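You operate a simulated robot arm through the tools that you are given. There is no shell and no other tool.

You run a simulated two-armed robot. Do the job below in one go: nothing can be reset, and whatever is moved stays where it is left.

JOB
Brush the crumbs off the red mould, then dock it and bolt it.
Fine: use the round brush and put it back. Set down upright: round brush. What is to be rubbed or washed off counts as gone when no trace of it is left.

It is judged by the outcome, as a careful person would: the job done as asked, and still so three seconds after it is handed in. It fails if anything else is knocked over, pushed out of place, dropped, spilled or broken.

ROBOT AND FRAMES
Two 7-joint arms with fingered hands on one trunk that stands fixed in place. Base frame: the origin is at the foot of the trunk, x ahead of it, y to its left, z up; the work surface is at about z = 860. Units: mm, degrees, N and s.
The left shoulder is at [121, 170, 1109], the right one opposite. With the tool pointing down near the work surface each hand reaches from about 380 to 820 mm from the base axis, measured 20 degrees to its own side. Payload 4 kg a hand.
Tool frame (each hand has its own): the origin (TCP) lies between the finger pads and is the grasp point; the fingertips stand 26 mm ahead of it; z points along the fingers, y is the line along which they close. The gripper opens to 132 mm; its body begins 73 mm behind the TCP. The gripper is a hand of 4 fingers: y runs from the thumb to the fingers, the wrist lies at [0, 0, -224] in the tool frame, and closing takes about 1.5 s.
Orientation is that of the tool frame in the base frame, as a unit quaternion [w, x, y, z]. With the fingers straight down and closing along the base's y, the tool's x points along the base's -x, its y along +y and its z along -z.

CONTROLS
- The arms move only by the tool step_arm. It takes "left_increments", "right_increments" or both (then of equal length, played together; a hand with none holds still); each is a list of rows, each a list of 6 numbers: the shift along the tool's x, y, z in mm, then the turn, a rotation vector about the tool's x, y, z in degrees. In form: [[x, y, z, rx, ry, rz], ...]. A call has 1 to 20 rows; each row shifts and turns the commanded pose from where the row before left it, along the tool's axes as they then stand. "left_hand" and "right_hand" are, for a hand that has rows, the closure in counts, from 0 (fully open) to 255 (shut), set as the call begins (left out, the last holds). A row lasts 0.2 s, in which the tool goes at most 50 mm and 8.6 degrees; a call with a longer step from one row to the next is refused whole, and so is a gripper value outside its range. A pose out of reach is approached as far as the arm can. The call stops where the force on the tool passes 40 N (or 10 N more than at its start, if that is more) or the arm is blocked; 0.2 s more then pass. The fingers move at their own pace (about 108 mm/s each) and stop on an object; they squeeze with about 33 N. The grip force told is the motor's: it shows also when the fingers shut on nothing. Time passes only in rows, and 0.2 s behind the last, so rows that do not move let the fingers close. It gives the time, the measured TCP pose, the force on the tool (base axes), the opening and the grip force at its end, in the units of the frame above (readings bear some noise), with the torque about the TCP (base axes, N m) and any sound that the robot's microphone picked up.
- Cameras (640 x 400 px; columns grow to the right, rows downward): "scene" is now at [224.2, 37.8, 1299.2]; the picture's right is [0.43, -0.90, 0.00], its down [-0.38, -0.18, -0.91] and it looks along [0.82, 0.39, -0.42] (base axes); focal length 265 px, centre (320, 200). "left" rides on the left gripper at [-73, 6, -93] in its tool frame; the picture's right is [-0.08, -1.00, 0.00], its down [0.78, -0.06, -0.62] and it looks along [0.62, -0.05, 0.79] (tool axes); focal length 230 px, centre (320, 200). "right" rides on the right gripper at [73, 6, -94] in its tool frame; the picture's right is [-0.08, 1.00, 0.00], its down [-0.78, -0.06, -0.62] and it looks along [-0.61, -0.05, 0.79] (tool axes); focal length 230 px, centre (320, 200). There is no depth. A picture from a camera that has moved, and an enlarged one, comes with that camera's place and axes in the base frame and with its lens.
- capture(camera): a new picture of that camera. No time passes.
- raise_lower(by): moves the trunk up (or, below 0, down) by that many mm; the arms and the scene camera ride with it, the base frame stays. It gives what a move gives, with no picture.
- set_fingers(finger1, finger2, finger3, thumb_bend, hand): sets how far each is bent, from 0 (flat) to 1 (curled in); at 0.3 the hand is open as for a grip, at 0.7 the pads meet at the TCP. One left out holds its place. A second passes; each finger stops where it meets its share of the squeeze, and holds until it gets a number again. A gripper value or a shape takes the hand back. It gives what a move gives, with no picture; readings hold the bend of each and the force on the fingers (four entries, about 0 where the hand has none), thumb and palm.
- preshape(shape, hand): the hand has 4 fingers and takes this shape, open, in about a second: jaw (thumb against the fingers, like two jaws); tri (thumb and two fingers); tip (a fingertip pinch); poke (one finger out to press); point (the index stretched); flat (the hand flat); cup (the hand cupped); fist (a fist). The gripper value then closes the fingers along that shape, each until it touches; the sizes above hold for jaw. It gives what a move gives, with no picture.
- aim_head(pan, tilt): turns the head with the scene camera to pan (to the left, within 80 degrees either way) and tilt (down, from -29 to 69), counted from straight ahead of the robot (the tilt from the chest, where the trunk bows). It gives what a move gives.
- enlarge(camera, box): a new picture of the part [left, top, right, bottom] of that camera's present view, enlarged. No time passes.
- sign_off(): hands the job in; it is judged then, once.

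Nothing tells you positions but the pictures and the camera data. Unless the task says otherwise, let go and move clear before handing in.

The tools are called after "Emit:" by a JSON object that holds its "api" and its "payload". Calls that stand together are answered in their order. step_arm: Moves the arms, as the interface text tells. Its arguments: {"type":"object","properties":{"left_increments":{"type":"array"},"left_hand":{"type":"number"},"right_increments":{"type":"array"},"right_hand":{"type":"number"}},"required":[]} The other tools are called the same way: raise_lower (by) moves the trunk up or down; preshape (shape, hand) gives the hand a shape; set_fingers (finger1, finger2, finger3, thumb_bend, hand) moves the fingers one by one; aim_head (pan, tilt) turns the head that bears the scene camera; capture (camera) takes a picture; enlarge (camera, box) takes an enlarged picture of a part of a camera's view; sign_off () hands the job in.

At the start:

```text
time_s: 0.0
left_tcp_pos: [400.7, 526.7, 1165.3]
left_tool_rot: [0.001, 0.001, 1.0, 0.0]
left_contact_force: [0.7, -0.1, 0.7]
left_wrist_torque: [0.02, 0.05, 0.01]
left_gripper_width: 131.6
left_grasp_force: 0.2
left_shape: jaw
left_bend: [0.3, 0.3, 0.3, 0.3]
left_finger forces: [0.0, 0.0, 0.0, 0.0, 0.0, 0.0]
right_tcp_pos: [537.1, -12.3, 1162.3]
right_tool_rot: [-0.001, 0.001, 1.0, -0.001]
right_contact_force: [0.2, -1.0, -0.6]
right_wrist_torque: [0.01, 0.01, 0.0]
right_gripper_width: 131.6
right_grasp_force: 0.1
right_shape: jaw
right_bend: [0.3, 0.3, 0.3, 0.3]
right_finger forces: [0.1, 0.1, 0.1, 0.0, 0.0, 0.0]
trunk travel left (down, up): [-125.0, 226.0]
head pan, tilt (commanded): [25.5, 25.1]
```

scene: 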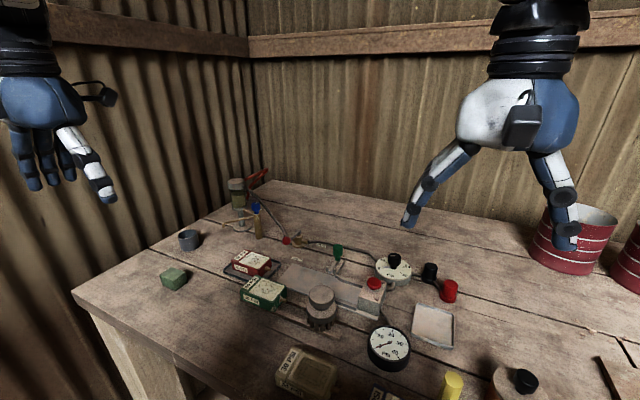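
right: 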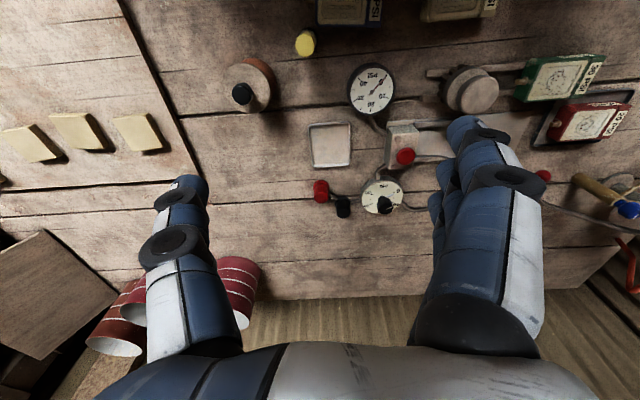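
left: 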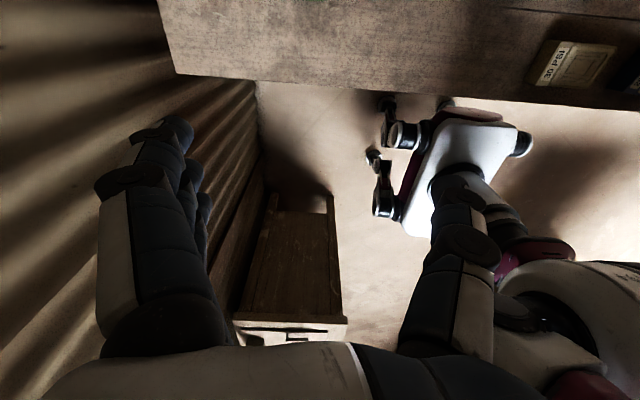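

I see a workbench with moulds (red, green, tan), a dock/press fixture, gauges and a few cylindrical things. I will look closer before moving anything.

Emit:
{"api": "enlarge", "payload": {"camera": "scene", "box": [140, 160, 340, 340]}}

Emit:
{"api": "enlarge", "payload": {"camera": "scene", "box": [320, 220, 520, 400]}}

Emit:
{"api": "enlarge", "payload": {"camera": "right", "box": [220, 0, 640, 260]}}

```text
2.22 times, centred on (240, 250) of scene
camera zoom: at [224.2, 37.8, 1299.2], right [0.43, -0.9, 0.0], down [-0.38, -0.18, -0.91], along [0.82, 0.39, -0.42], focal length 589 px, centre (498, 89)
```

zoom: 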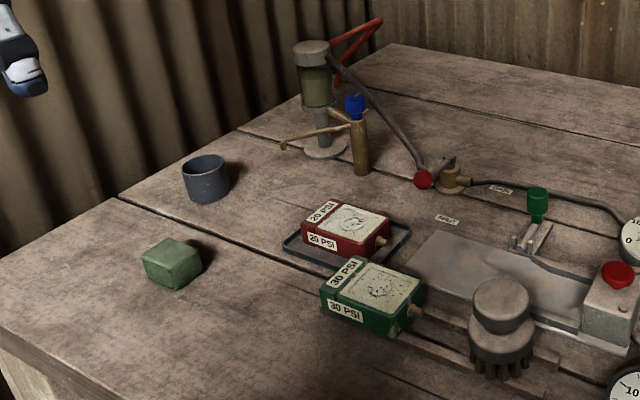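

```text
2.22 times, centred on (420, 310) of scene
camera zoom: at [224.2, 37.8, 1299.2], right [0.43, -0.9, 0.0], down [-0.38, -0.18, -0.91], along [0.82, 0.39, -0.42], focal length 589 px, centre (98, -44)
```

zoom: 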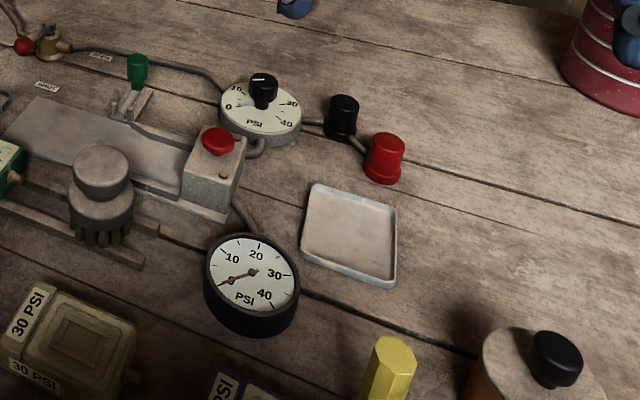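

```text
1.52 times, centred on (430, 130) of right
camera zoom: at [463.5, -6.7, 1257.7], right [0.08, 1.0, 0.0], down [0.78, -0.06, 0.62], along [0.61, -0.05, -0.79], focal length 351 px, centre (152, 307)
```

zoom: 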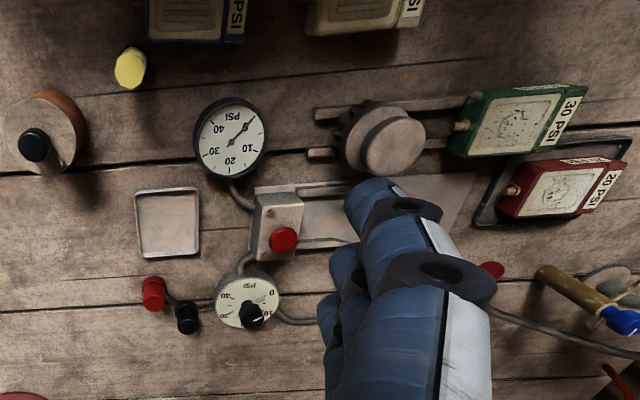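

The red mould sits in a dark tray at the left of a metal plate with a block (red button) and a green-handled slide. I'll aim the head lower for a better look.

Emit:
{"api": "aim_head", "payload": {"pan": 25, "tilt": 45}}

Emit:
{"api": "capture", "payload": {"camera": "scene"}}

```text
time_s: 0.8
left_tcp_pos: [400.8, 525.3, 1164.6]
left_tool_rot: [0.0, 0.001, 1.0, -0.001]
left_contact_force: [-0.4, -0.3, 0.0]
left_wrist_torque: [-0.02, 0.02, -0.02]
left_gripper_width: 131.9
left_grasp_force: 0.1
left_shape: jaw
left_bend: [0.3, 0.3, 0.3, 0.3]
left_finger forces: [0.0, 0.0, 0.0, 0.0, 0.0, 0.0]
right_tcp_pos: [536.0, -12.5, 1162.7]
right_tool_rot: [0.0, -0.001, 1.0, 0.0]
right_contact_force: [0.3, -0.5, -0.5]
right_wrist_torque: [0.0, 0.0, -0.04]
right_gripper_width: 131.6
right_grasp_force: 0.0
right_shape: jaw
right_bend: [0.3, 0.3, 0.3, 0.3]
right_finger forces: [0.0, 0.0, 0.1, 0.1, 0.0, 0.1]
trunk travel left (down, up): [-125.0, 226.0]
head pan, tilt (commanded): [25.0, 45.0]
```

```text
taken
camera scene: at [214.7, 32.5, 1268.9], right [0.42, -0.91, 0.0], down [-0.64, -0.3, -0.71], along [0.64, 0.3, -0.71], focal length 265 px, centre (320, 200)
```

scene: 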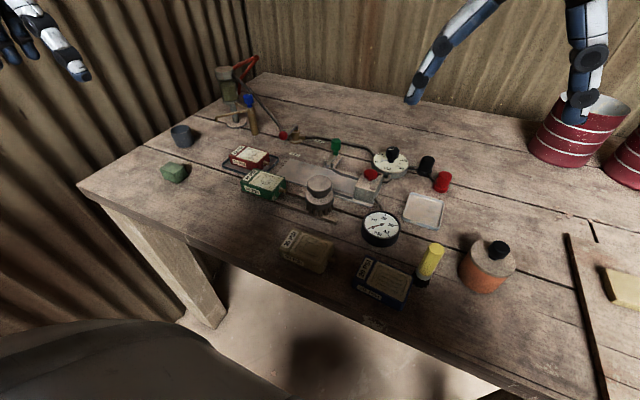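

Emit:
{"api": "enlarge", "payload": {"camera": "scene", "box": [210, 120, 350, 220]}}

Emit:
{"api": "enlarge", "payload": {"camera": "scene", "box": [320, 120, 460, 220]}}

Emit:
{"api": "enlarge", "payload": {"camera": "scene", "box": [260, 200, 530, 320]}}

Emit:
{"api": "enlarge", "payload": {"camera": "scene", "box": [150, 50, 320, 190]}}

```text
4.00 times, centred on (280, 170) of scene
camera zoom: at [214.7, 32.5, 1268.9], right [0.42, -0.91, 0.0], down [-0.64, -0.3, -0.71], along [0.64, 0.3, -0.71], focal length 1061 px, centre (480, 320)
```

zoom: 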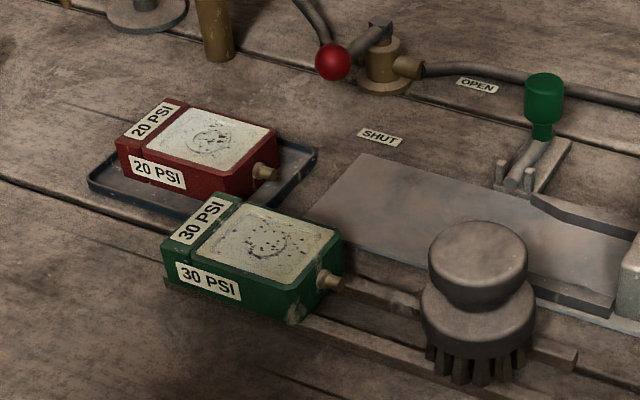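

```text
4.00 times, centred on (390, 170) of scene
camera zoom: at [214.7, 32.5, 1268.9], right [0.42, -0.91, 0.0], down [-0.64, -0.3, -0.71], along [0.64, 0.3, -0.71], focal length 1061 px, centre (40, 320)
```

zoom: 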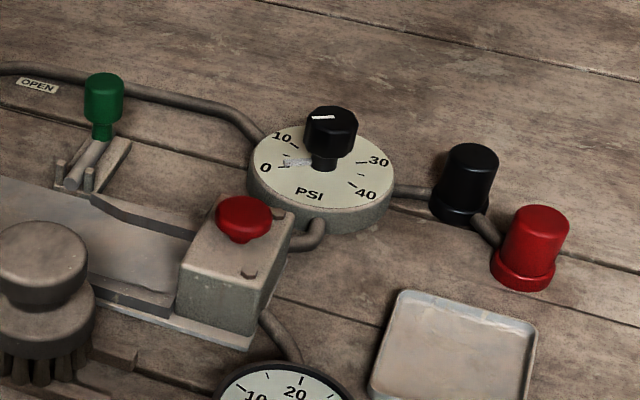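

```text
2.37 times, centred on (395, 260) of scene
camera zoom: at [214.7, 32.5, 1268.9], right [0.42, -0.91, 0.0], down [-0.64, -0.3, -0.71], along [0.64, 0.3, -0.71], focal length 629 px, centre (142, 58)
```

zoom: 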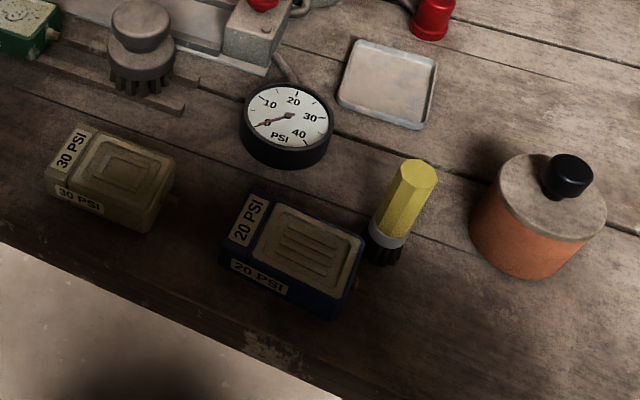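

```text
2.86 times, centred on (235, 120) of scene
camera zoom: at [214.7, 32.5, 1268.9], right [0.42, -0.91, 0.0], down [-0.64, -0.3, -0.71], along [0.64, 0.3, -0.71], focal length 758 px, centre (563, 429)
```

zoom: 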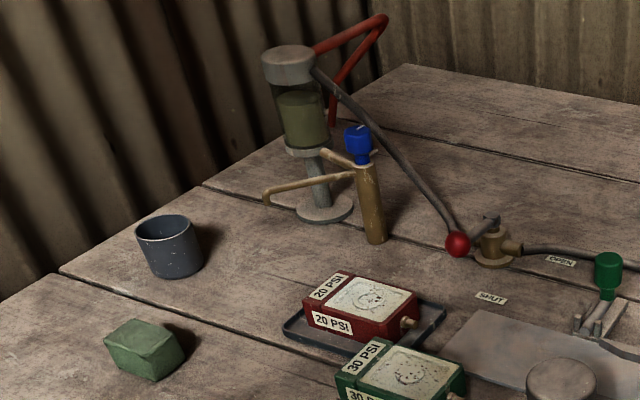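

The dock looks like a metal plate with rails leading (toward -y) to the block with the red button, and a green-knobbed slide bolt. I'll bring the right hand (its camera looks forward) over the area, high up, for a closer view.

Emit:
{"api": "step_arm", "payload": {"right_increments": [[25, 30, 0, 0, 0, 0], [25, 30, 0, 0, 0, 0], [25, 30, 0, 0, 0, 0], [25, 30, 0, 0, 0, 0], [25, 30, 0, 0, 0, 0], [0, 30, 0, 0, 0, 0], [0, 20, 0, 0, 0, 0]]}}

Emit:
{"api": "capture", "payload": {"camera": "right"}}

Emit:
{"api": "capture", "payload": {"camera": "scene"}}

```text
time_s: 2.6
left_tcp_pos: [401.8, 526.1, 1164.3]
left_tool_rot: [0.001, 0.001, 1.0, 0.001]
left_contact_force: [-0.1, -0.4, -0.4]
left_wrist_torque: [0.0, -0.01, 0.03]
left_gripper_width: 131.7
left_grasp_force: 0.0
left_shape: jaw
left_bend: [0.3, 0.3, 0.3, 0.3]
left_finger forces: [0.0, 0.1, 0.1, 0.0, 0.0, 0.0]
right_tcp_pos: [422.0, 179.5, 1186.4]
right_tool_rot: [0.003, 0.013, 1.0, 0.028]
right_contact_force: [-0.1, -0.8, 0.3]
right_wrist_torque: [0.01, 0.01, 0.01]
right_gripper_width: 131.9
right_grasp_force: 0.0
right_shape: jaw
right_bend: [0.3, 0.3, 0.3, 0.3]
right_finger forces: [0.0, 0.0, 0.0, 0.0, 0.0, 0.0]
trunk travel left (down, up): [-125.0, 226.0]
head pan, tilt (commanded): [25.0, 45.0]
stopped in row 7 (right hand): the arm was blocked; the commanded pose is now the measured one
```

```text
taken
camera right: at [348.3, 181.1, 1281.9], right [0.1, 0.99, 0.06], down [0.78, -0.11, 0.62], along [0.62, -0.02, -0.79], focal length 230 px, centre (320, 200)
```

right: 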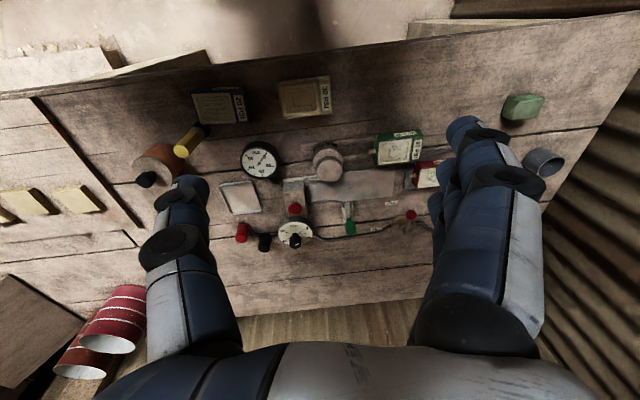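

```text
taken
camera scene: at [213.2, 35.5, 1268.2], right [0.46, -0.89, 0.0], down [-0.63, -0.33, -0.7], along [0.62, 0.32, -0.71], focal length 265 px, centre (320, 200)
```

scene: 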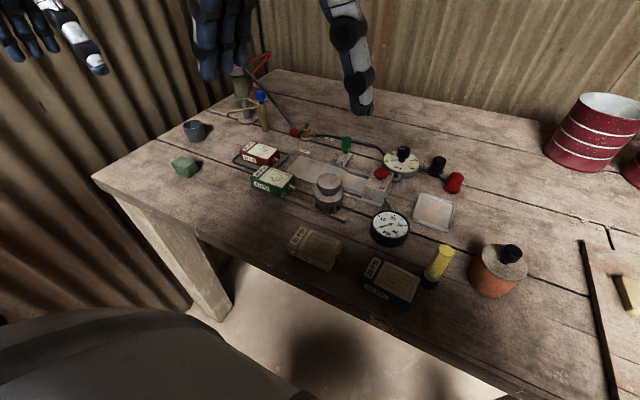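

The right arm met a limit (perhaps near the head), so I won't push it farther that way. First enlarge what this view gives.

Emit:
{"api": "enlarge", "payload": {"camera": "right", "box": [270, 110, 450, 260]}}

Emit:
{"api": "enlarge", "payload": {"camera": "scene", "box": [220, 110, 440, 230]}}

```text
2.67 times, centred on (360, 185) of right
camera zoom: at [348.3, 181.1, 1281.9], right [0.1, 0.99, 0.06], down [0.78, -0.11, 0.62], along [0.62, -0.02, -0.79], focal length 614 px, centre (213, 240)
```

zoom: 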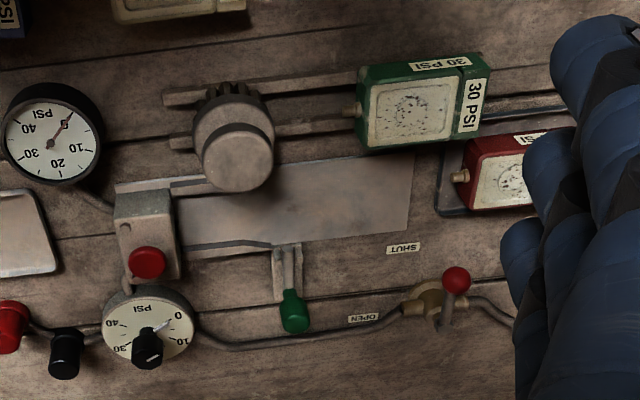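

```text
2.91 times, centred on (330, 170) of scene
camera zoom: at [213.2, 35.5, 1268.2], right [0.46, -0.89, 0.0], down [-0.63, -0.33, -0.7], along [0.62, 0.32, -0.71], focal length 771 px, centre (291, 287)
```

zoom: 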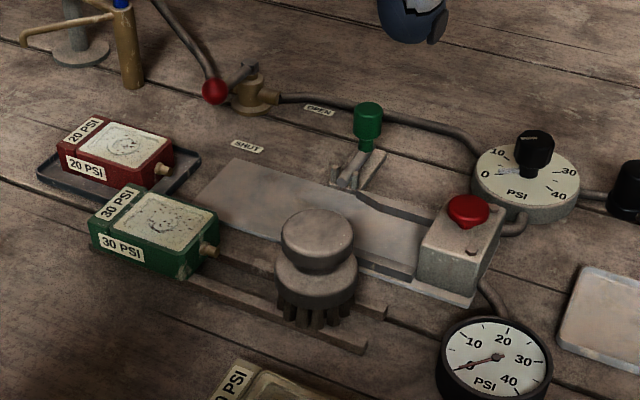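

The brush knob's top is near (550, 193, 943), standing upon two slats. I'll take sharp enlargements of the brush, red mould and bolt.

Emit:
{"api": "enlarge", "payload": {"camera": "scene", "box": [300, 160, 364, 200]}}

Emit:
{"api": "enlarge", "payload": {"camera": "scene", "box": [224, 130, 304, 180]}}

Emit:
{"api": "enlarge", "payload": {"camera": "scene", "box": [316, 130, 412, 190]}}

Emit:
{"api": "enlarge", "payload": {"camera": "right", "box": [300, 130, 396, 190]}}

Emit:
{"api": "enlarge", "payload": {"camera": "right", "box": [270, 170, 400, 250]}}

```text
10.00 times, centred on (332, 180) of scene
camera zoom: at [213.2, 35.5, 1268.2], right [0.46, -0.89, 0.0], down [-0.63, -0.33, -0.7], along [0.62, 0.32, -0.71], focal length 2652 px, centre (200, 400)
```

zoom: 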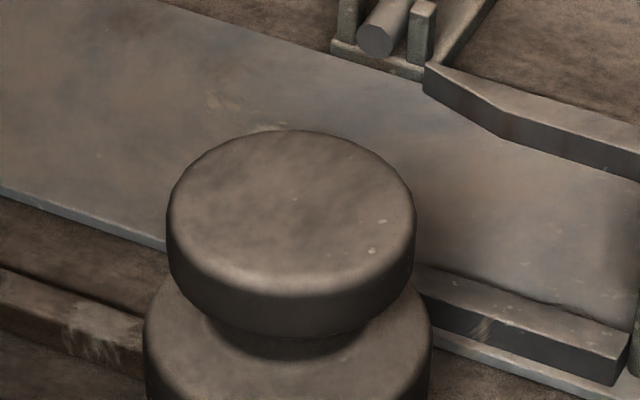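

```text
8.00 times, centred on (264, 155) of scene
camera zoom: at [213.2, 35.5, 1268.2], right [0.46, -0.89, 0.0], down [-0.63, -0.33, -0.7], along [0.62, 0.32, -0.71], focal length 2121 px, centre (768, 560)
```

zoom: 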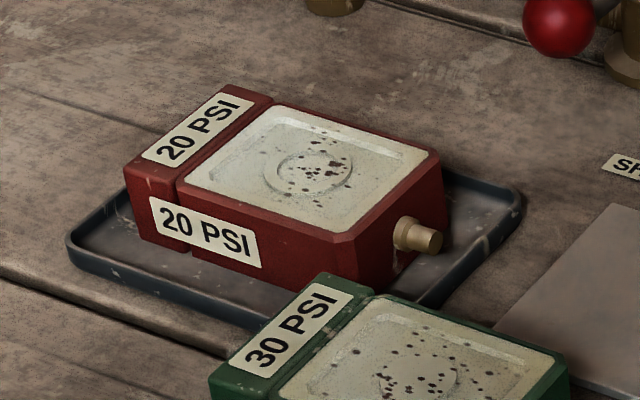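

```text
6.67 times, centred on (364, 160) of scene
camera zoom: at [213.2, 35.5, 1268.2], right [0.46, -0.89, 0.0], down [-0.63, -0.33, -0.7], along [0.62, 0.32, -0.71], focal length 1768 px, centre (27, 467)
```

zoom: 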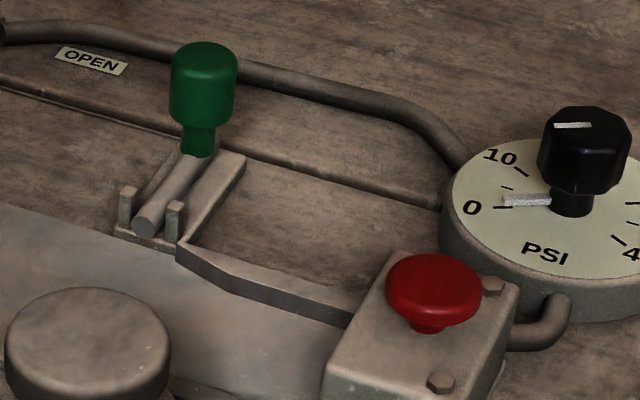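

```text
6.67 times, centred on (348, 160) of right
camera zoom: at [348.3, 181.1, 1281.9], right [0.1, 0.99, 0.06], down [0.78, -0.11, 0.62], along [0.62, -0.02, -0.79], focal length 1534 px, centre (133, 467)
```

zoom: 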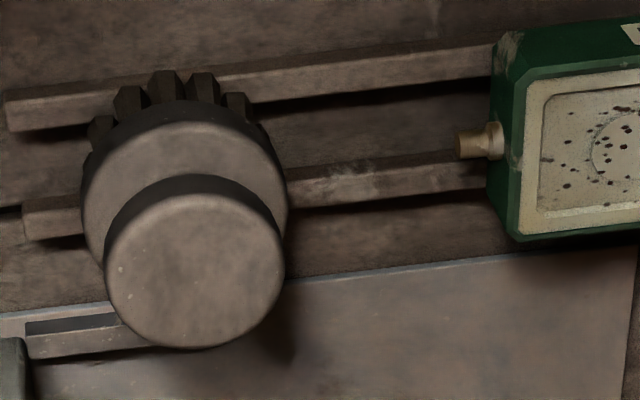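

```text
4.92 times, centred on (335, 210) of right
camera zoom: at [348.3, 181.1, 1281.9], right [0.1, 0.99, 0.06], down [0.78, -0.11, 0.62], along [0.62, -0.02, -0.79], focal length 1133 px, centre (246, 151)
```

zoom: 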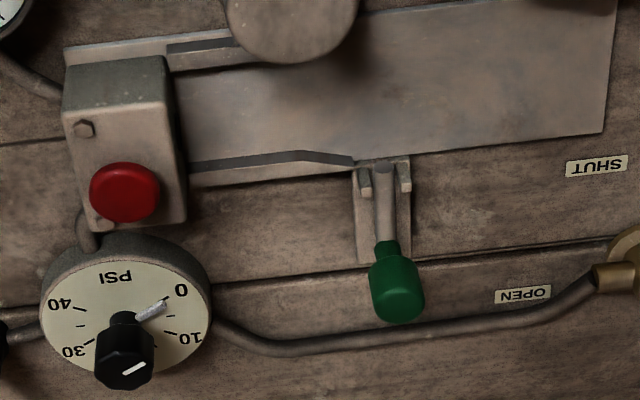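

The bolt is a rod lying along x with an upright green knob; it should slide toward the robot (-x) over the plate. The right arm seems to have nudged the head, so I'll back it off to the right and lower.

Emit:
{"api": "step_arm", "payload": {"right_increments": [[-10, -30, 0, 0, 0, 0], [-10, -40, 0, 0, 0, 0], [-10, -40, 0, 0, 0, 0], [0, -45, 0, 0, 0, 0], [0, -45, 0, 0, 0, 0], [0, -45, 0, 0, 0, 0], [0, -45, 0, 0, 0, 0], [0, -45, 0, 0, 0, 0]]}}

Emit:
{"api": "aim_head", "payload": {"pan": 25, "tilt": 42}}

Emit:
{"api": "capture", "payload": {"camera": "scene"}}

```text
time_s: 4.4
left_tcp_pos: [399.6, 525.3, 1164.0]
left_tool_rot: [0.001, 0.001, 1.0, 0.001]
left_contact_force: [-1.0, -0.3, 0.7]
left_wrist_torque: [0.0, -0.03, -0.02]
left_gripper_width: 131.8
left_grasp_force: 0.1
left_shape: jaw
left_bend: [0.3, 0.3, 0.3, 0.3]
left_finger forces: [0.0, 0.0, 0.0, 0.0, 0.0, 0.0]
right_tcp_pos: [443.0, -153.7, 1168.1]
right_tool_rot: [0.002, 0.011, 1.0, 0.025]
right_contact_force: [0.8, -0.2, 0.6]
right_wrist_torque: [0.0, -0.02, 0.0]
right_gripper_width: 132.0
right_grasp_force: 0.1
right_shape: jaw
right_bend: [0.3, 0.3, 0.3, 0.3]
right_finger forces: [0.0, 0.0, 0.0, 0.0, 0.1, 0.1]
trunk travel left (down, up): [-125.0, 226.0]
head pan, tilt (commanded): [25.0, 45.0]
```

```text
time_s: 5.1
left_tcp_pos: [400.9, 526.0, 1162.9]
left_tool_rot: [0.001, 0.001, 1.0, 0.0]
left_contact_force: [0.0, 0.1, 0.7]
left_wrist_torque: [0.04, -0.02, -0.03]
left_gripper_width: 131.9
left_grasp_force: 0.1
left_shape: jaw
left_bend: [0.3, 0.3, 0.3, 0.3]
left_finger forces: [0.0, 0.1, 0.0, 0.0, 0.0, 0.0]
right_tcp_pos: [443.1, -153.0, 1167.6]
right_tool_rot: [0.002, 0.01, 1.0, 0.025]
right_contact_force: [-0.2, -0.3, 0.3]
right_wrist_torque: [0.0, -0.02, 0.0]
right_gripper_width: 131.8
right_grasp_force: 0.0
right_shape: jaw
right_bend: [0.3, 0.3, 0.3, 0.3]
right_finger forces: [0.0, 0.0, 0.0, 0.0, 0.0, 0.0]
trunk travel left (down, up): [-125.0, 226.0]
head pan, tilt (commanded): [25.0, 42.0]
```

```text
taken
camera scene: at [216.8, 33.5, 1273.1], right [0.42, -0.91, 0.0], down [-0.61, -0.28, -0.74], along [0.67, 0.31, -0.67], focal length 265 px, centre (320, 200)
```

scene: 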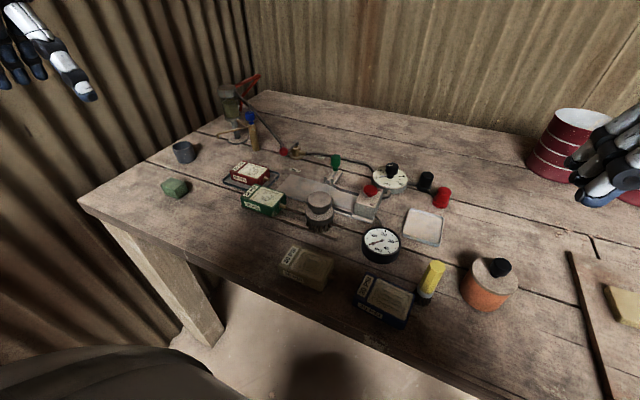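

The head is back on aim. Now I'll bring the left hand over the moulds, still high, for a second viewpoint of the mould, dock and brush.

Emit:
{"api": "step_arm", "payload": {"left_increments": [[-26.5, -32.7, 0, 0, 0, 0], [-26.5, -32.7, 0, 0, 0, 0], [-26.5, -32.7, 0, 0, 0, 0], [-26.5, -32.7, 0, 0, 0, 0], [-26.5, -32.7, 0, 0, 0, 0], [-26.5, -32.7, 0, 0, 0, 0]]}}

Emit:
{"api": "capture", "payload": {"camera": "left"}}

```text
time_s: 6.5
left_tcp_pos: [558.2, 350.0, 1149.5]
left_tool_rot: [-0.006, -0.02, 0.999, -0.037]
left_contact_force: [0.8, 0.1, -0.1]
left_wrist_torque: [-0.03, -0.01, 0.0]
left_gripper_width: 131.8
left_grasp_force: 0.1
left_shape: jaw
left_bend: [0.3, 0.3, 0.3, 0.3]
left_finger forces: [0.0, 0.0, 0.0, 0.1, 0.0, 0.0]
right_tcp_pos: [442.7, -154.5, 1166.7]
right_tool_rot: [0.002, 0.01, 1.0, 0.024]
right_contact_force: [0.4, -0.7, 0.0]
right_wrist_torque: [0.01, 0.0, -0.01]
right_gripper_width: 131.8
right_grasp_force: 0.2
right_shape: jaw
right_bend: [0.3, 0.3, 0.3, 0.3]
right_finger forces: [0.0, 0.1, 0.0, 0.1, 0.0, 0.1]
trunk travel left (down, up): [-125.0, 226.0]
head pan, tilt (commanded): [25.0, 42.0]
```

```text
taken
camera left: at [630.5, 366.1, 1240.3], right [0.12, -0.99, 0.07], down [-0.78, -0.04, 0.63], along [-0.62, -0.13, -0.77], focal length 230 px, centre (320, 200)
```

left: 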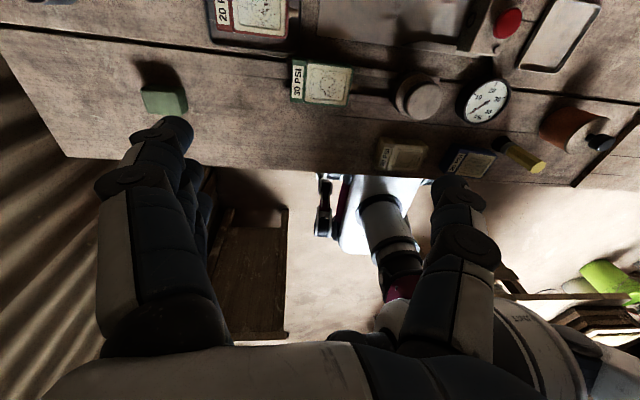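

The left arm was near its limit so high up; I'll lower it some and go forward, then look again.

Emit:
{"api": "step_arm", "payload": {"left_increments": [[-20, 5, 40, 0, 0, 0], [-20, 5, 40, 0, 0, 0], [-25, 5, 20, 0, 0, 0], [-25, 5, 0, 0, 0, 0], [0, 0, 0, 0, 0, 0]]}}

Emit:
{"api": "capture", "payload": {"camera": "left"}}

```text
time_s: 7.7
left_tcp_pos: [650.8, 349.4, 1064.9]
left_tool_rot: [0.001, 0.0, 1.0, 0.0]
left_contact_force: [0.5, -1.1, 0.9]
left_wrist_torque: [0.02, -0.03, 0.02]
left_gripper_width: 132.1
left_grasp_force: 0.0
left_shape: jaw
left_bend: [0.3, 0.3, 0.3, 0.3]
left_finger forces: [0.0, 0.0, 0.0, 0.0, 0.0, 0.0]
right_tcp_pos: [443.4, -153.1, 1167.1]
right_tool_rot: [0.004, 0.012, 1.0, 0.025]
right_contact_force: [-0.1, -0.5, -0.7]
right_wrist_torque: [0.0, 0.02, 0.02]
right_gripper_width: 131.9
right_grasp_force: 0.0
right_shape: jaw
right_bend: [0.3, 0.3, 0.3, 0.3]
right_finger forces: [0.0, 0.1, 0.0, 0.0, 0.0, 0.0]
trunk travel left (down, up): [-125.0, 226.0]
head pan, tilt (commanded): [25.0, 42.0]
```

```text
taken
camera left: at [722.5, 354.5, 1157.1], right [0.08, -1.0, 0.0], down [-0.79, -0.06, 0.61], along [-0.61, -0.05, -0.79], focal length 230 px, centre (320, 200)
```

left: 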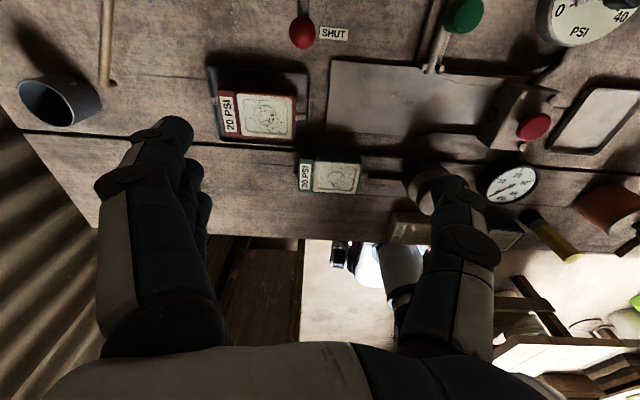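

Good clear view now. Enlarging the red mould, the plate, the bolt and the brush from both cameras.

Emit:
{"api": "enlarge", "payload": {"camera": "left", "box": [195, 50, 355, 150]}}

Emit:
{"api": "enlarge", "payload": {"camera": "left", "box": [310, 0, 598, 180]}}

Emit:
{"api": "enlarge", "payload": {"camera": "scene", "box": [212, 148, 308, 208]}}

Emit:
{"api": "enlarge", "payload": {"camera": "scene", "box": [280, 150, 408, 230]}}

```text
4.00 times, centred on (275, 100) of left
camera zoom: at [722.5, 354.5, 1157.1], right [0.08, -1.0, 0.0], down [-0.79, -0.06, 0.61], along [-0.61, -0.05, -0.79], focal length 920 px, centre (500, 600)
```

zoom: 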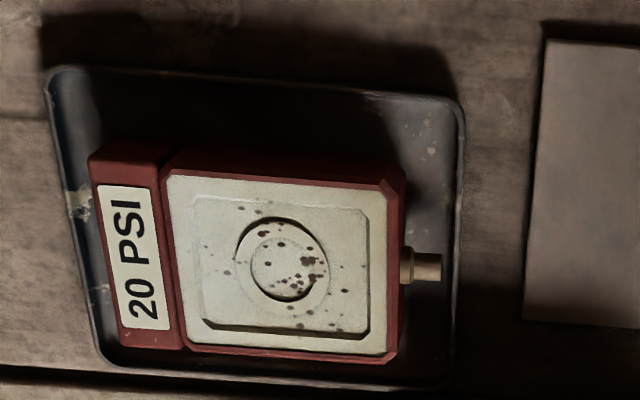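

```text
2.22 times, centred on (454, 90) of left
camera zoom: at [722.5, 354.5, 1157.1], right [0.08, -1.0, 0.0], down [-0.79, -0.06, 0.61], along [-0.61, -0.05, -0.79], focal length 511 px, centre (22, 444)
```

zoom: 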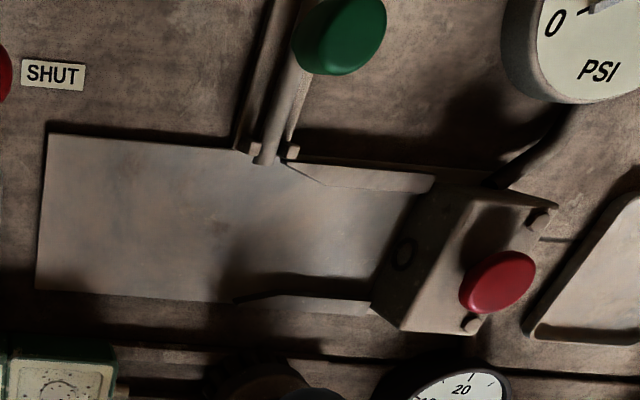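

```text
6.67 times, centred on (260, 178) of scene
camera zoom: at [216.7, 33.1, 1273.3], right [0.42, -0.91, 0.0], down [-0.61, -0.28, -0.74], along [0.67, 0.31, -0.67], focal length 1768 px, centre (720, 347)
```

zoom: 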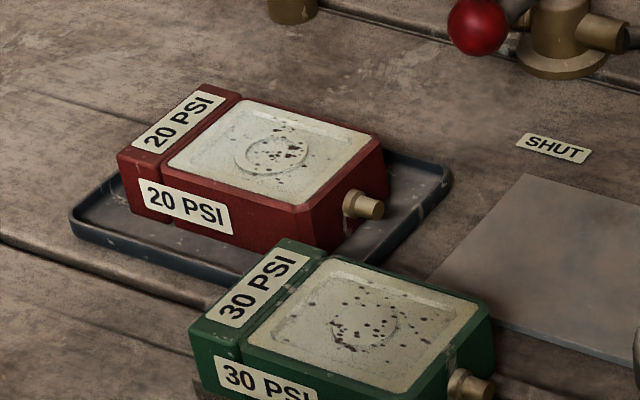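

```text
5.00 times, centred on (344, 190) of scene
camera zoom: at [216.7, 33.1, 1273.3], right [0.42, -0.91, 0.0], down [-0.61, -0.28, -0.74], along [0.67, 0.31, -0.67], focal length 1326 px, centre (200, 250)
```

zoom: 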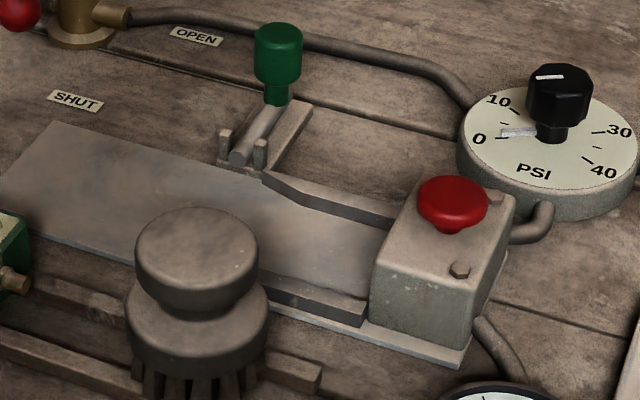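

I'll zoom further on the red mould from both cameras to measure it accurately.

Emit:
{"api": "enlarge", "payload": {"camera": "left", "box": [204, 62, 316, 146]}}

Emit:
{"api": "enlarge", "payload": {"camera": "scene", "box": [220, 155, 284, 195]}}

Emit:
{"api": "enlarge", "payload": {"camera": "left", "box": [410, 30, 530, 150]}}

```text
4.76 times, centred on (260, 104) of left
camera zoom: at [722.5, 354.5, 1157.1], right [0.08, -1.0, 0.0], down [-0.79, -0.06, 0.61], along [-0.61, -0.05, -0.79], focal length 1096 px, centre (606, 657)
```

zoom: 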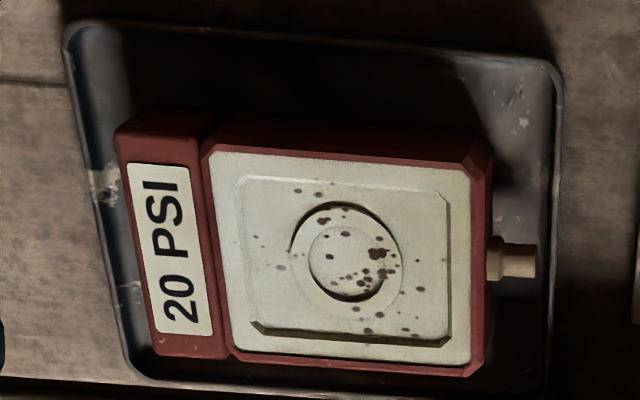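

```text
10.00 times, centred on (252, 175) of scene
camera zoom: at [216.7, 33.1, 1273.3], right [0.42, -0.91, 0.0], down [-0.61, -0.28, -0.74], along [0.67, 0.31, -0.67], focal length 2652 px, centre (1000, 450)
```

zoom: 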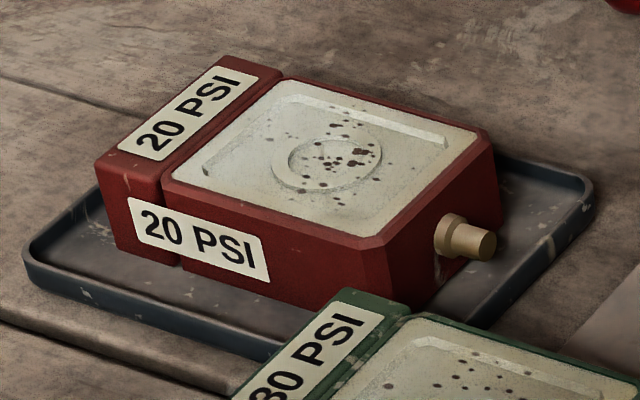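

```text
3.33 times, centred on (470, 90) of left
camera zoom: at [722.5, 354.5, 1157.1], right [0.08, -1.0, 0.0], down [-0.79, -0.06, 0.61], along [-0.61, -0.05, -0.79], focal length 767 px, centre (-180, 567)
```

zoom: 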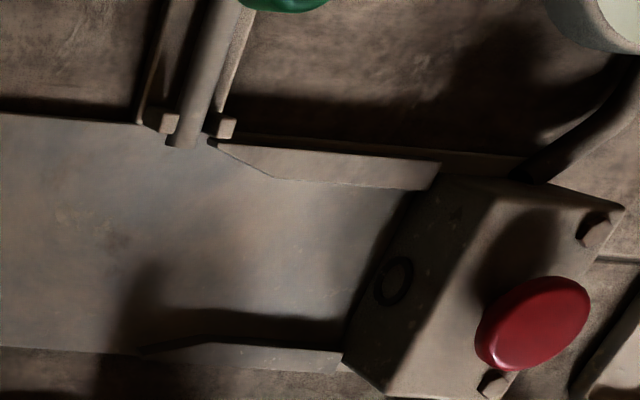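

The red mould's top is at z≈890, spanning x≈604–657, y≈375–460, nozzle tip at (631, 366, 876), square with the base axes. Now measuring the dock, bolt and brush.

Emit:
{"api": "enlarge", "payload": {"camera": "scene", "box": [316, 160, 380, 200]}}

Emit:
{"api": "enlarge", "payload": {"camera": "scene", "box": [330, 180, 394, 220]}}

Emit:
{"api": "enlarge", "payload": {"camera": "scene", "box": [296, 185, 352, 235]}}

Emit:
{"api": "enlarge", "payload": {"camera": "left", "box": [400, 0, 496, 90]}}

```text
10.00 times, centred on (348, 180) of scene
camera zoom: at [216.7, 33.1, 1273.3], right [0.42, -0.91, 0.0], down [-0.61, -0.28, -0.74], along [0.67, 0.31, -0.67], focal length 2652 px, centre (40, 400)
```

zoom: 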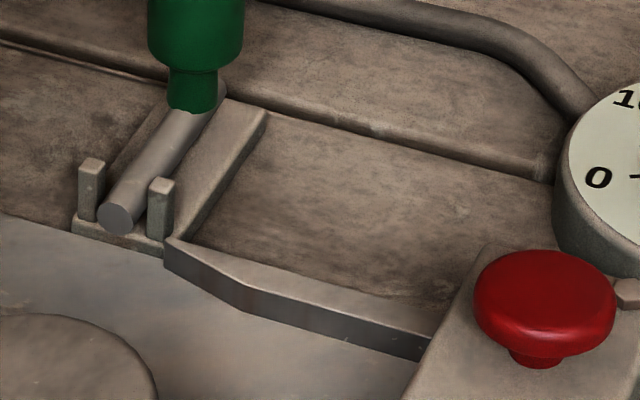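

```text
10.00 times, centred on (362, 200) of scene
camera zoom: at [216.7, 33.1, 1273.3], right [0.42, -0.91, 0.0], down [-0.61, -0.28, -0.74], along [0.67, 0.31, -0.67], focal length 2652 px, centre (-100, 200)
```

zoom: 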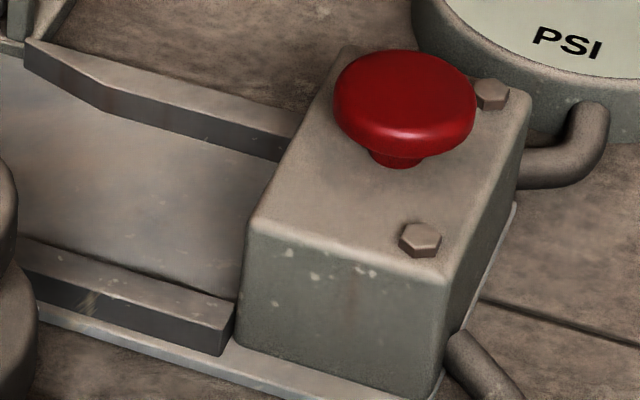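

```text
8.00 times, centred on (324, 210) of scene
camera zoom: at [216.7, 33.1, 1273.3], right [0.42, -0.91, 0.0], down [-0.61, -0.28, -0.74], along [0.67, 0.31, -0.67], focal length 2121 px, centre (288, 120)
```

zoom: 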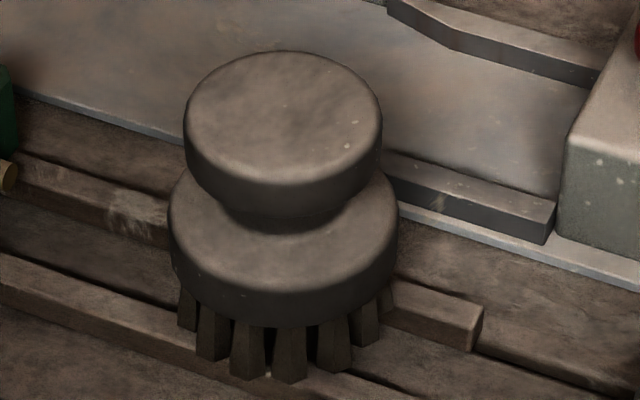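

```text
4.44 times, centred on (448, 45) of left
camera zoom: at [722.5, 354.5, 1157.1], right [0.08, -1.0, 0.0], down [-0.79, -0.06, 0.61], along [-0.61, -0.05, -0.79], focal length 1022 px, centre (-249, 889)
```

zoom: 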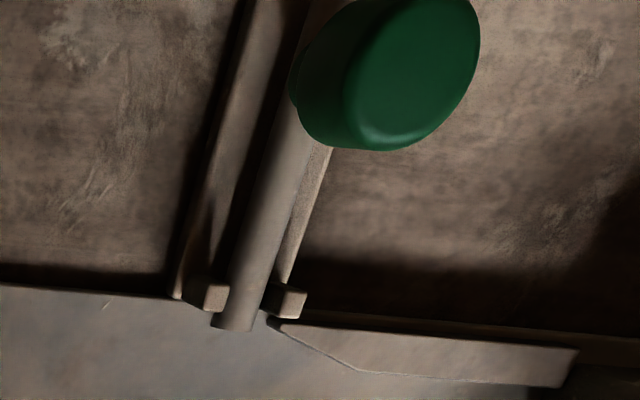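

The brush has a round knob (~46 mm wide, top at z≈943), a waist, then a wider body (~56 mm) and bristles. I'll part-close the left hand and move it high above the brush to check alignment.

Emit:
{"api": "step_arm", "payload": {"left_increments": [[20, -31.6, 0, 0, 0, 0], [20, -31.6, 0, 0, 0, 0], [20, -31.6, 0, 0, 0, 0], [20, -31.6, 0, 0, 0, 0], [20, -31.6, 0, 0, 0, 0], [0, 0, 0, 0, 0, 0], [0, 0, 0, 0, 0, 0]], "left_hand": 90}}

Emit:
{"api": "capture", "payload": {"camera": "left"}}

Emit:
{"api": "capture", "payload": {"camera": "scene"}}

```text
time_s: 9.3
left_tcp_pos: [576.5, 212.5, 1051.0]
left_tool_rot: [-0.007, -0.019, 0.999, -0.034]
left_contact_force: [-0.1, 0.1, -0.1]
left_wrist_torque: [0.02, 0.01, 0.02]
left_gripper_width: 85.9
left_grasp_force: 0.2
left_shape: jaw
left_bend: [0.7, 0.7, 0.7, 0.67]
left_finger forces: [0.0, 0.0, 0.0, 0.0, 0.1, 0.0]
left hand out of reach, approached as far as the arm can: row 5
right_tcp_pos: [443.7, -154.0, 1168.0]
right_tool_rot: [0.001, 0.011, 1.0, 0.024]
right_contact_force: [-0.2, 0.3, -0.4]
right_wrist_torque: [0.06, 0.0, 0.02]
right_gripper_width: 131.9
right_grasp_force: 0.2
right_shape: jaw
right_bend: [0.3, 0.3, 0.3, 0.3]
right_finger forces: [0.0, 0.0, 0.0, 0.0, 0.1, 0.0]
trunk travel left (down, up): [-125.0, 226.0]
head pan, tilt (commanded): [25.0, 42.0]
```

```text
taken
camera left: at [650.0, 227.4, 1140.2], right [0.12, -0.99, 0.07], down [-0.77, -0.05, 0.63], along [-0.62, -0.12, -0.77], focal length 230 px, centre (320, 200)
```

left: 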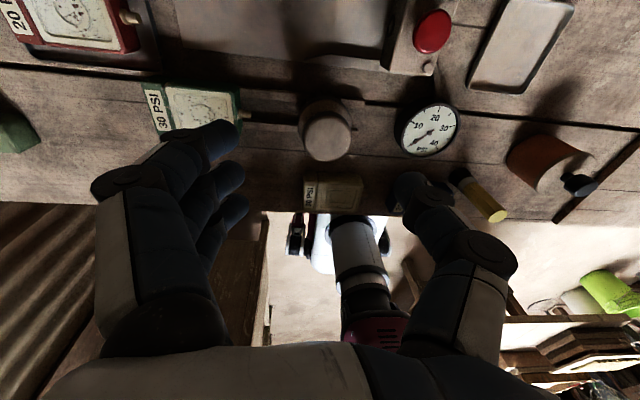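

```text
taken
camera scene: at [222.5, 37.1, 1289.5], right [0.44, -0.9, 0.0], down [-0.46, -0.23, -0.86], along [0.77, 0.38, -0.52], focal length 265 px, centre (320, 200)
```

scene: 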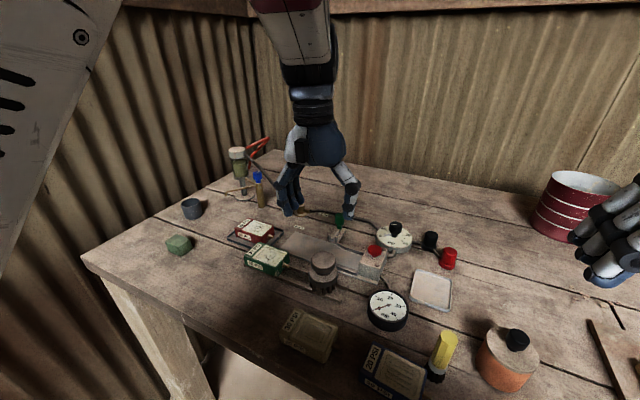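

The left elbow is close to the head when the hand is this high and central; working lower should free it. I'll lower to z≈1000 above the brush and re-check the pose.

Emit:
{"api": "step_arm", "payload": {"left_increments": [[0, 0, 20, 0, 0, 0], [0, 0, 20, 0, 0, 0], [0, 0, 20, 0, 0, 0], [0, 0, 0, 0, 0, 0]]}}

Emit:
{"api": "capture", "payload": {"camera": "scene"}}

Emit:
{"api": "capture", "payload": {"camera": "left"}}

```text
time_s: 10.3
left_tcp_pos: [575.7, 205.4, 998.6]
left_tool_rot: [0.004, -0.011, 1.0, -0.018]
left_contact_force: [0.8, -0.4, -0.2]
left_wrist_torque: [-0.01, -0.03, -0.02]
left_gripper_width: 85.8
left_grasp_force: 0.1
left_shape: jaw
left_bend: [0.7, 0.7, 0.7, 0.67]
left_finger forces: [0.0, 0.0, 0.0, 0.0, 0.0, 0.1]
right_tcp_pos: [441.7, -154.3, 1168.6]
right_tool_rot: [0.002, 0.011, 1.0, 0.025]
right_contact_force: [-0.4, 0.1, 0.4]
right_wrist_torque: [-0.01, 0.0, 0.01]
right_gripper_width: 132.0
right_grasp_force: 0.1
right_shape: jaw
right_bend: [0.3, 0.3, 0.3, 0.3]
right_finger forces: [0.1, 0.0, 0.0, 0.0, 0.0, 0.0]
trunk travel left (down, up): [-125.0, 226.0]
head pan, tilt (commanded): [25.0, 42.0]
```

```text
taken
camera scene: at [221.0, 34.2, 1283.6], right [0.41, -0.91, 0.0], down [-0.52, -0.24, -0.82], along [0.75, 0.34, -0.57], focal length 265 px, centre (320, 200)
```

scene: 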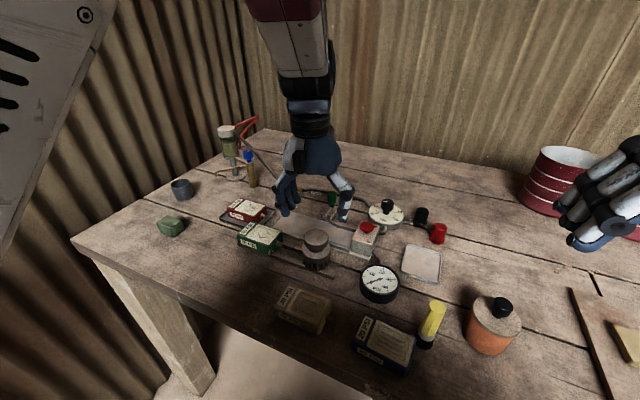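

```text
taken
camera left: at [648.6, 215.9, 1090.7], right [0.1, -0.99, 0.04], down [-0.79, -0.05, 0.61], along [-0.61, -0.09, -0.79], focal length 230 px, centre (320, 200)
```

left: 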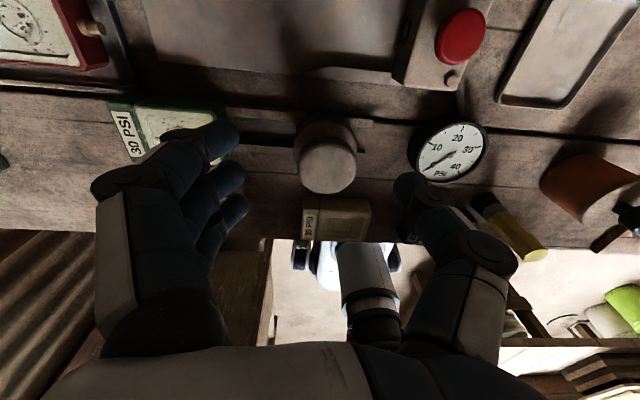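

The arm is still pushing the head aside at this height, because the wrist is above the shoulder. Raising the trunk will put the shoulders higher, so the elbow stays low relative to the head. First back away to a freer pose, then raise.

Emit:
{"api": "step_arm", "payload": {"left_increments": [[-20, 30, 0, 0, 0, 0], [-20, 30, 0, 0, 0, 0], [-20, 30, 0, 0, 0, 0], [0, 30, 0, 0, 0, 0], [0, 0, 0, 0, 0, 0]]}}

Emit:
{"api": "raise_lower", "payload": {"by": 120}}

Emit:
{"api": "capture", "payload": {"camera": "scene"}}

```text
time_s: 11.5
left_tcp_pos: [637.5, 319.1, 994.6]
left_tool_rot: [0.0, 0.001, 1.0, 0.001]
left_contact_force: [0.3, -0.2, -0.1]
left_wrist_torque: [-0.01, 0.01, -0.03]
left_gripper_width: 86.1
left_grasp_force: 0.0
left_shape: jaw
left_bend: [0.7, 0.7, 0.7, 0.67]
left_finger forces: [0.1, 0.0, 0.0, 0.0, 0.1, 0.0]
right_tcp_pos: [443.5, -155.5, 1167.5]
right_tool_rot: [0.002, 0.011, 1.0, 0.025]
right_contact_force: [-0.1, 0.0, -0.5]
right_wrist_torque: [0.01, -0.01, 0.0]
right_gripper_width: 132.1
right_grasp_force: 0.0
right_shape: jaw
right_bend: [0.3, 0.3, 0.3, 0.3]
right_finger forces: [0.0, 0.1, 0.0, 0.0, 0.1, 0.1]
trunk travel left (down, up): [-125.0, 226.0]
head pan, tilt (commanded): [25.0, 42.0]
```

```text
time_s: 13.0
left_tcp_pos: [636.6, 319.7, 1114.4]
left_tool_rot: [0.0, 0.001, 1.0, 0.0]
left_contact_force: [0.6, -0.3, 1.0]
left_wrist_torque: [0.02, 0.0, 0.02]
left_gripper_width: 85.6
left_grasp_force: 0.0
left_shape: jaw
left_bend: [0.7, 0.7, 0.7, 0.67]
left_finger forces: [0.1, 0.0, 0.0, 0.0, 0.1, 0.0]
right_tcp_pos: [443.8, -154.6, 1287.1]
right_tool_rot: [0.001, 0.01, 1.0, 0.025]
right_contact_force: [-0.6, 0.5, 0.6]
right_wrist_torque: [0.0, 0.01, 0.0]
right_gripper_width: 132.0
right_grasp_force: 0.0
right_shape: jaw
right_bend: [0.3, 0.3, 0.3, 0.3]
right_finger forces: [0.1, 0.0, 0.1, 0.1, 0.1, 0.1]
trunk travel left (down, up): [-245.0, 106.0]
head pan, tilt (commanded): [25.0, 42.0]
```

```text
taken
camera scene: at [129.9, 33.6, 1398.6], right [0.42, -0.91, 0.0], down [-0.61, -0.28, -0.74], along [0.67, 0.31, -0.67], focal length 265 px, centre (320, 200)
```

scene: 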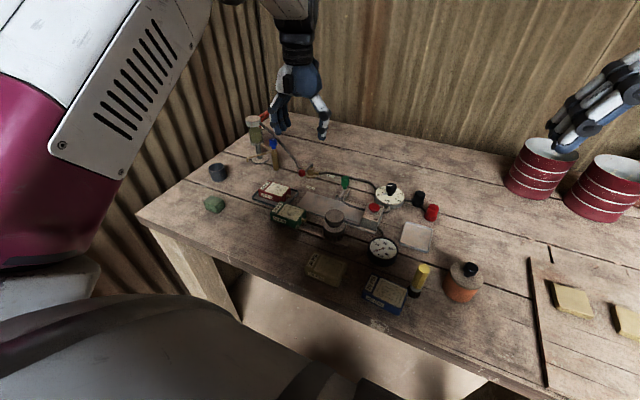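

Raising straightened the trunk and drew the shoulders back too, which gives the elbow room for the brush. I'll move the left hand over the brush again at z≈1010.

Emit:
{"api": "step_arm", "payload": {"left_increments": [[14.3, -21.5, 17.3, 0, 0, 0], [14.3, -21.5, 17.3, 0, 0, 0], [14.3, -21.5, 17.3, 0, 0, 0], [14.3, -21.5, 17.3, 0, 0, 0], [14.3, -21.5, 17.3, 0, 0, 0], [14.3, -21.5, 17.3, 0, 0, 0], [0, 0, 0, 0, 0, 0]]}}

Emit:
{"api": "capture", "payload": {"camera": "left"}}

Emit:
{"api": "capture", "payload": {"camera": "scene"}}

```text
time_s: 14.6
left_tcp_pos: [550.5, 191.1, 1009.8]
left_tool_rot: [0.001, 0.001, 1.0, 0.0]
left_contact_force: [-0.4, 0.4, 0.9]
left_wrist_torque: [0.02, -0.02, 0.01]
left_gripper_width: 85.8
left_grasp_force: 0.1
left_shape: jaw
left_bend: [0.7, 0.7, 0.7, 0.67]
left_finger forces: [0.0, 0.0, 0.1, 0.0, 0.1, 0.1]
right_tcp_pos: [442.6, -153.9, 1288.6]
right_tool_rot: [0.002, 0.009, 1.0, 0.024]
right_contact_force: [-0.2, 0.1, -0.2]
right_wrist_torque: [-0.01, -0.01, 0.0]
right_gripper_width: 131.6
right_grasp_force: 0.1
right_shape: jaw
right_bend: [0.3, 0.3, 0.3, 0.3]
right_finger forces: [0.0, 0.1, 0.0, 0.0, 0.1, 0.0]
trunk travel left (down, up): [-245.0, 106.0]
head pan, tilt (commanded): [25.0, 42.0]
```

```text
taken
camera left: at [622.9, 196.2, 1102.1], right [0.08, -1.0, 0.0], down [-0.79, -0.06, 0.62], along [-0.61, -0.05, -0.79], focal length 230 px, centre (320, 200)
```

left: 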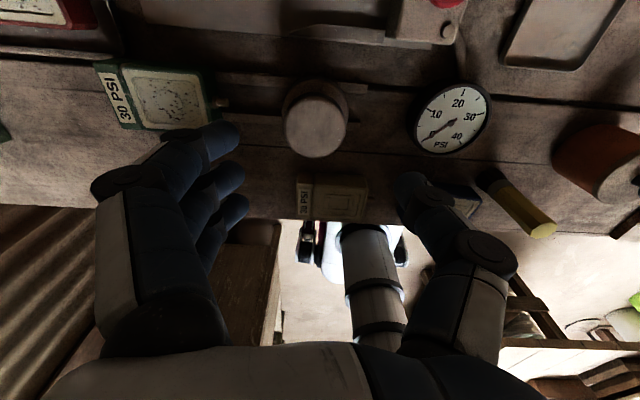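

```text
taken
camera scene: at [129.2, 33.8, 1398.8], right [0.42, -0.91, 0.0], down [-0.61, -0.28, -0.74], along [0.67, 0.31, -0.67], focal length 265 px, centre (320, 200)
```

scene: 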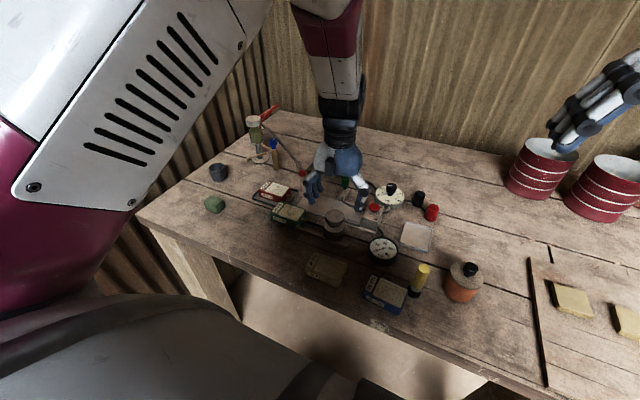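

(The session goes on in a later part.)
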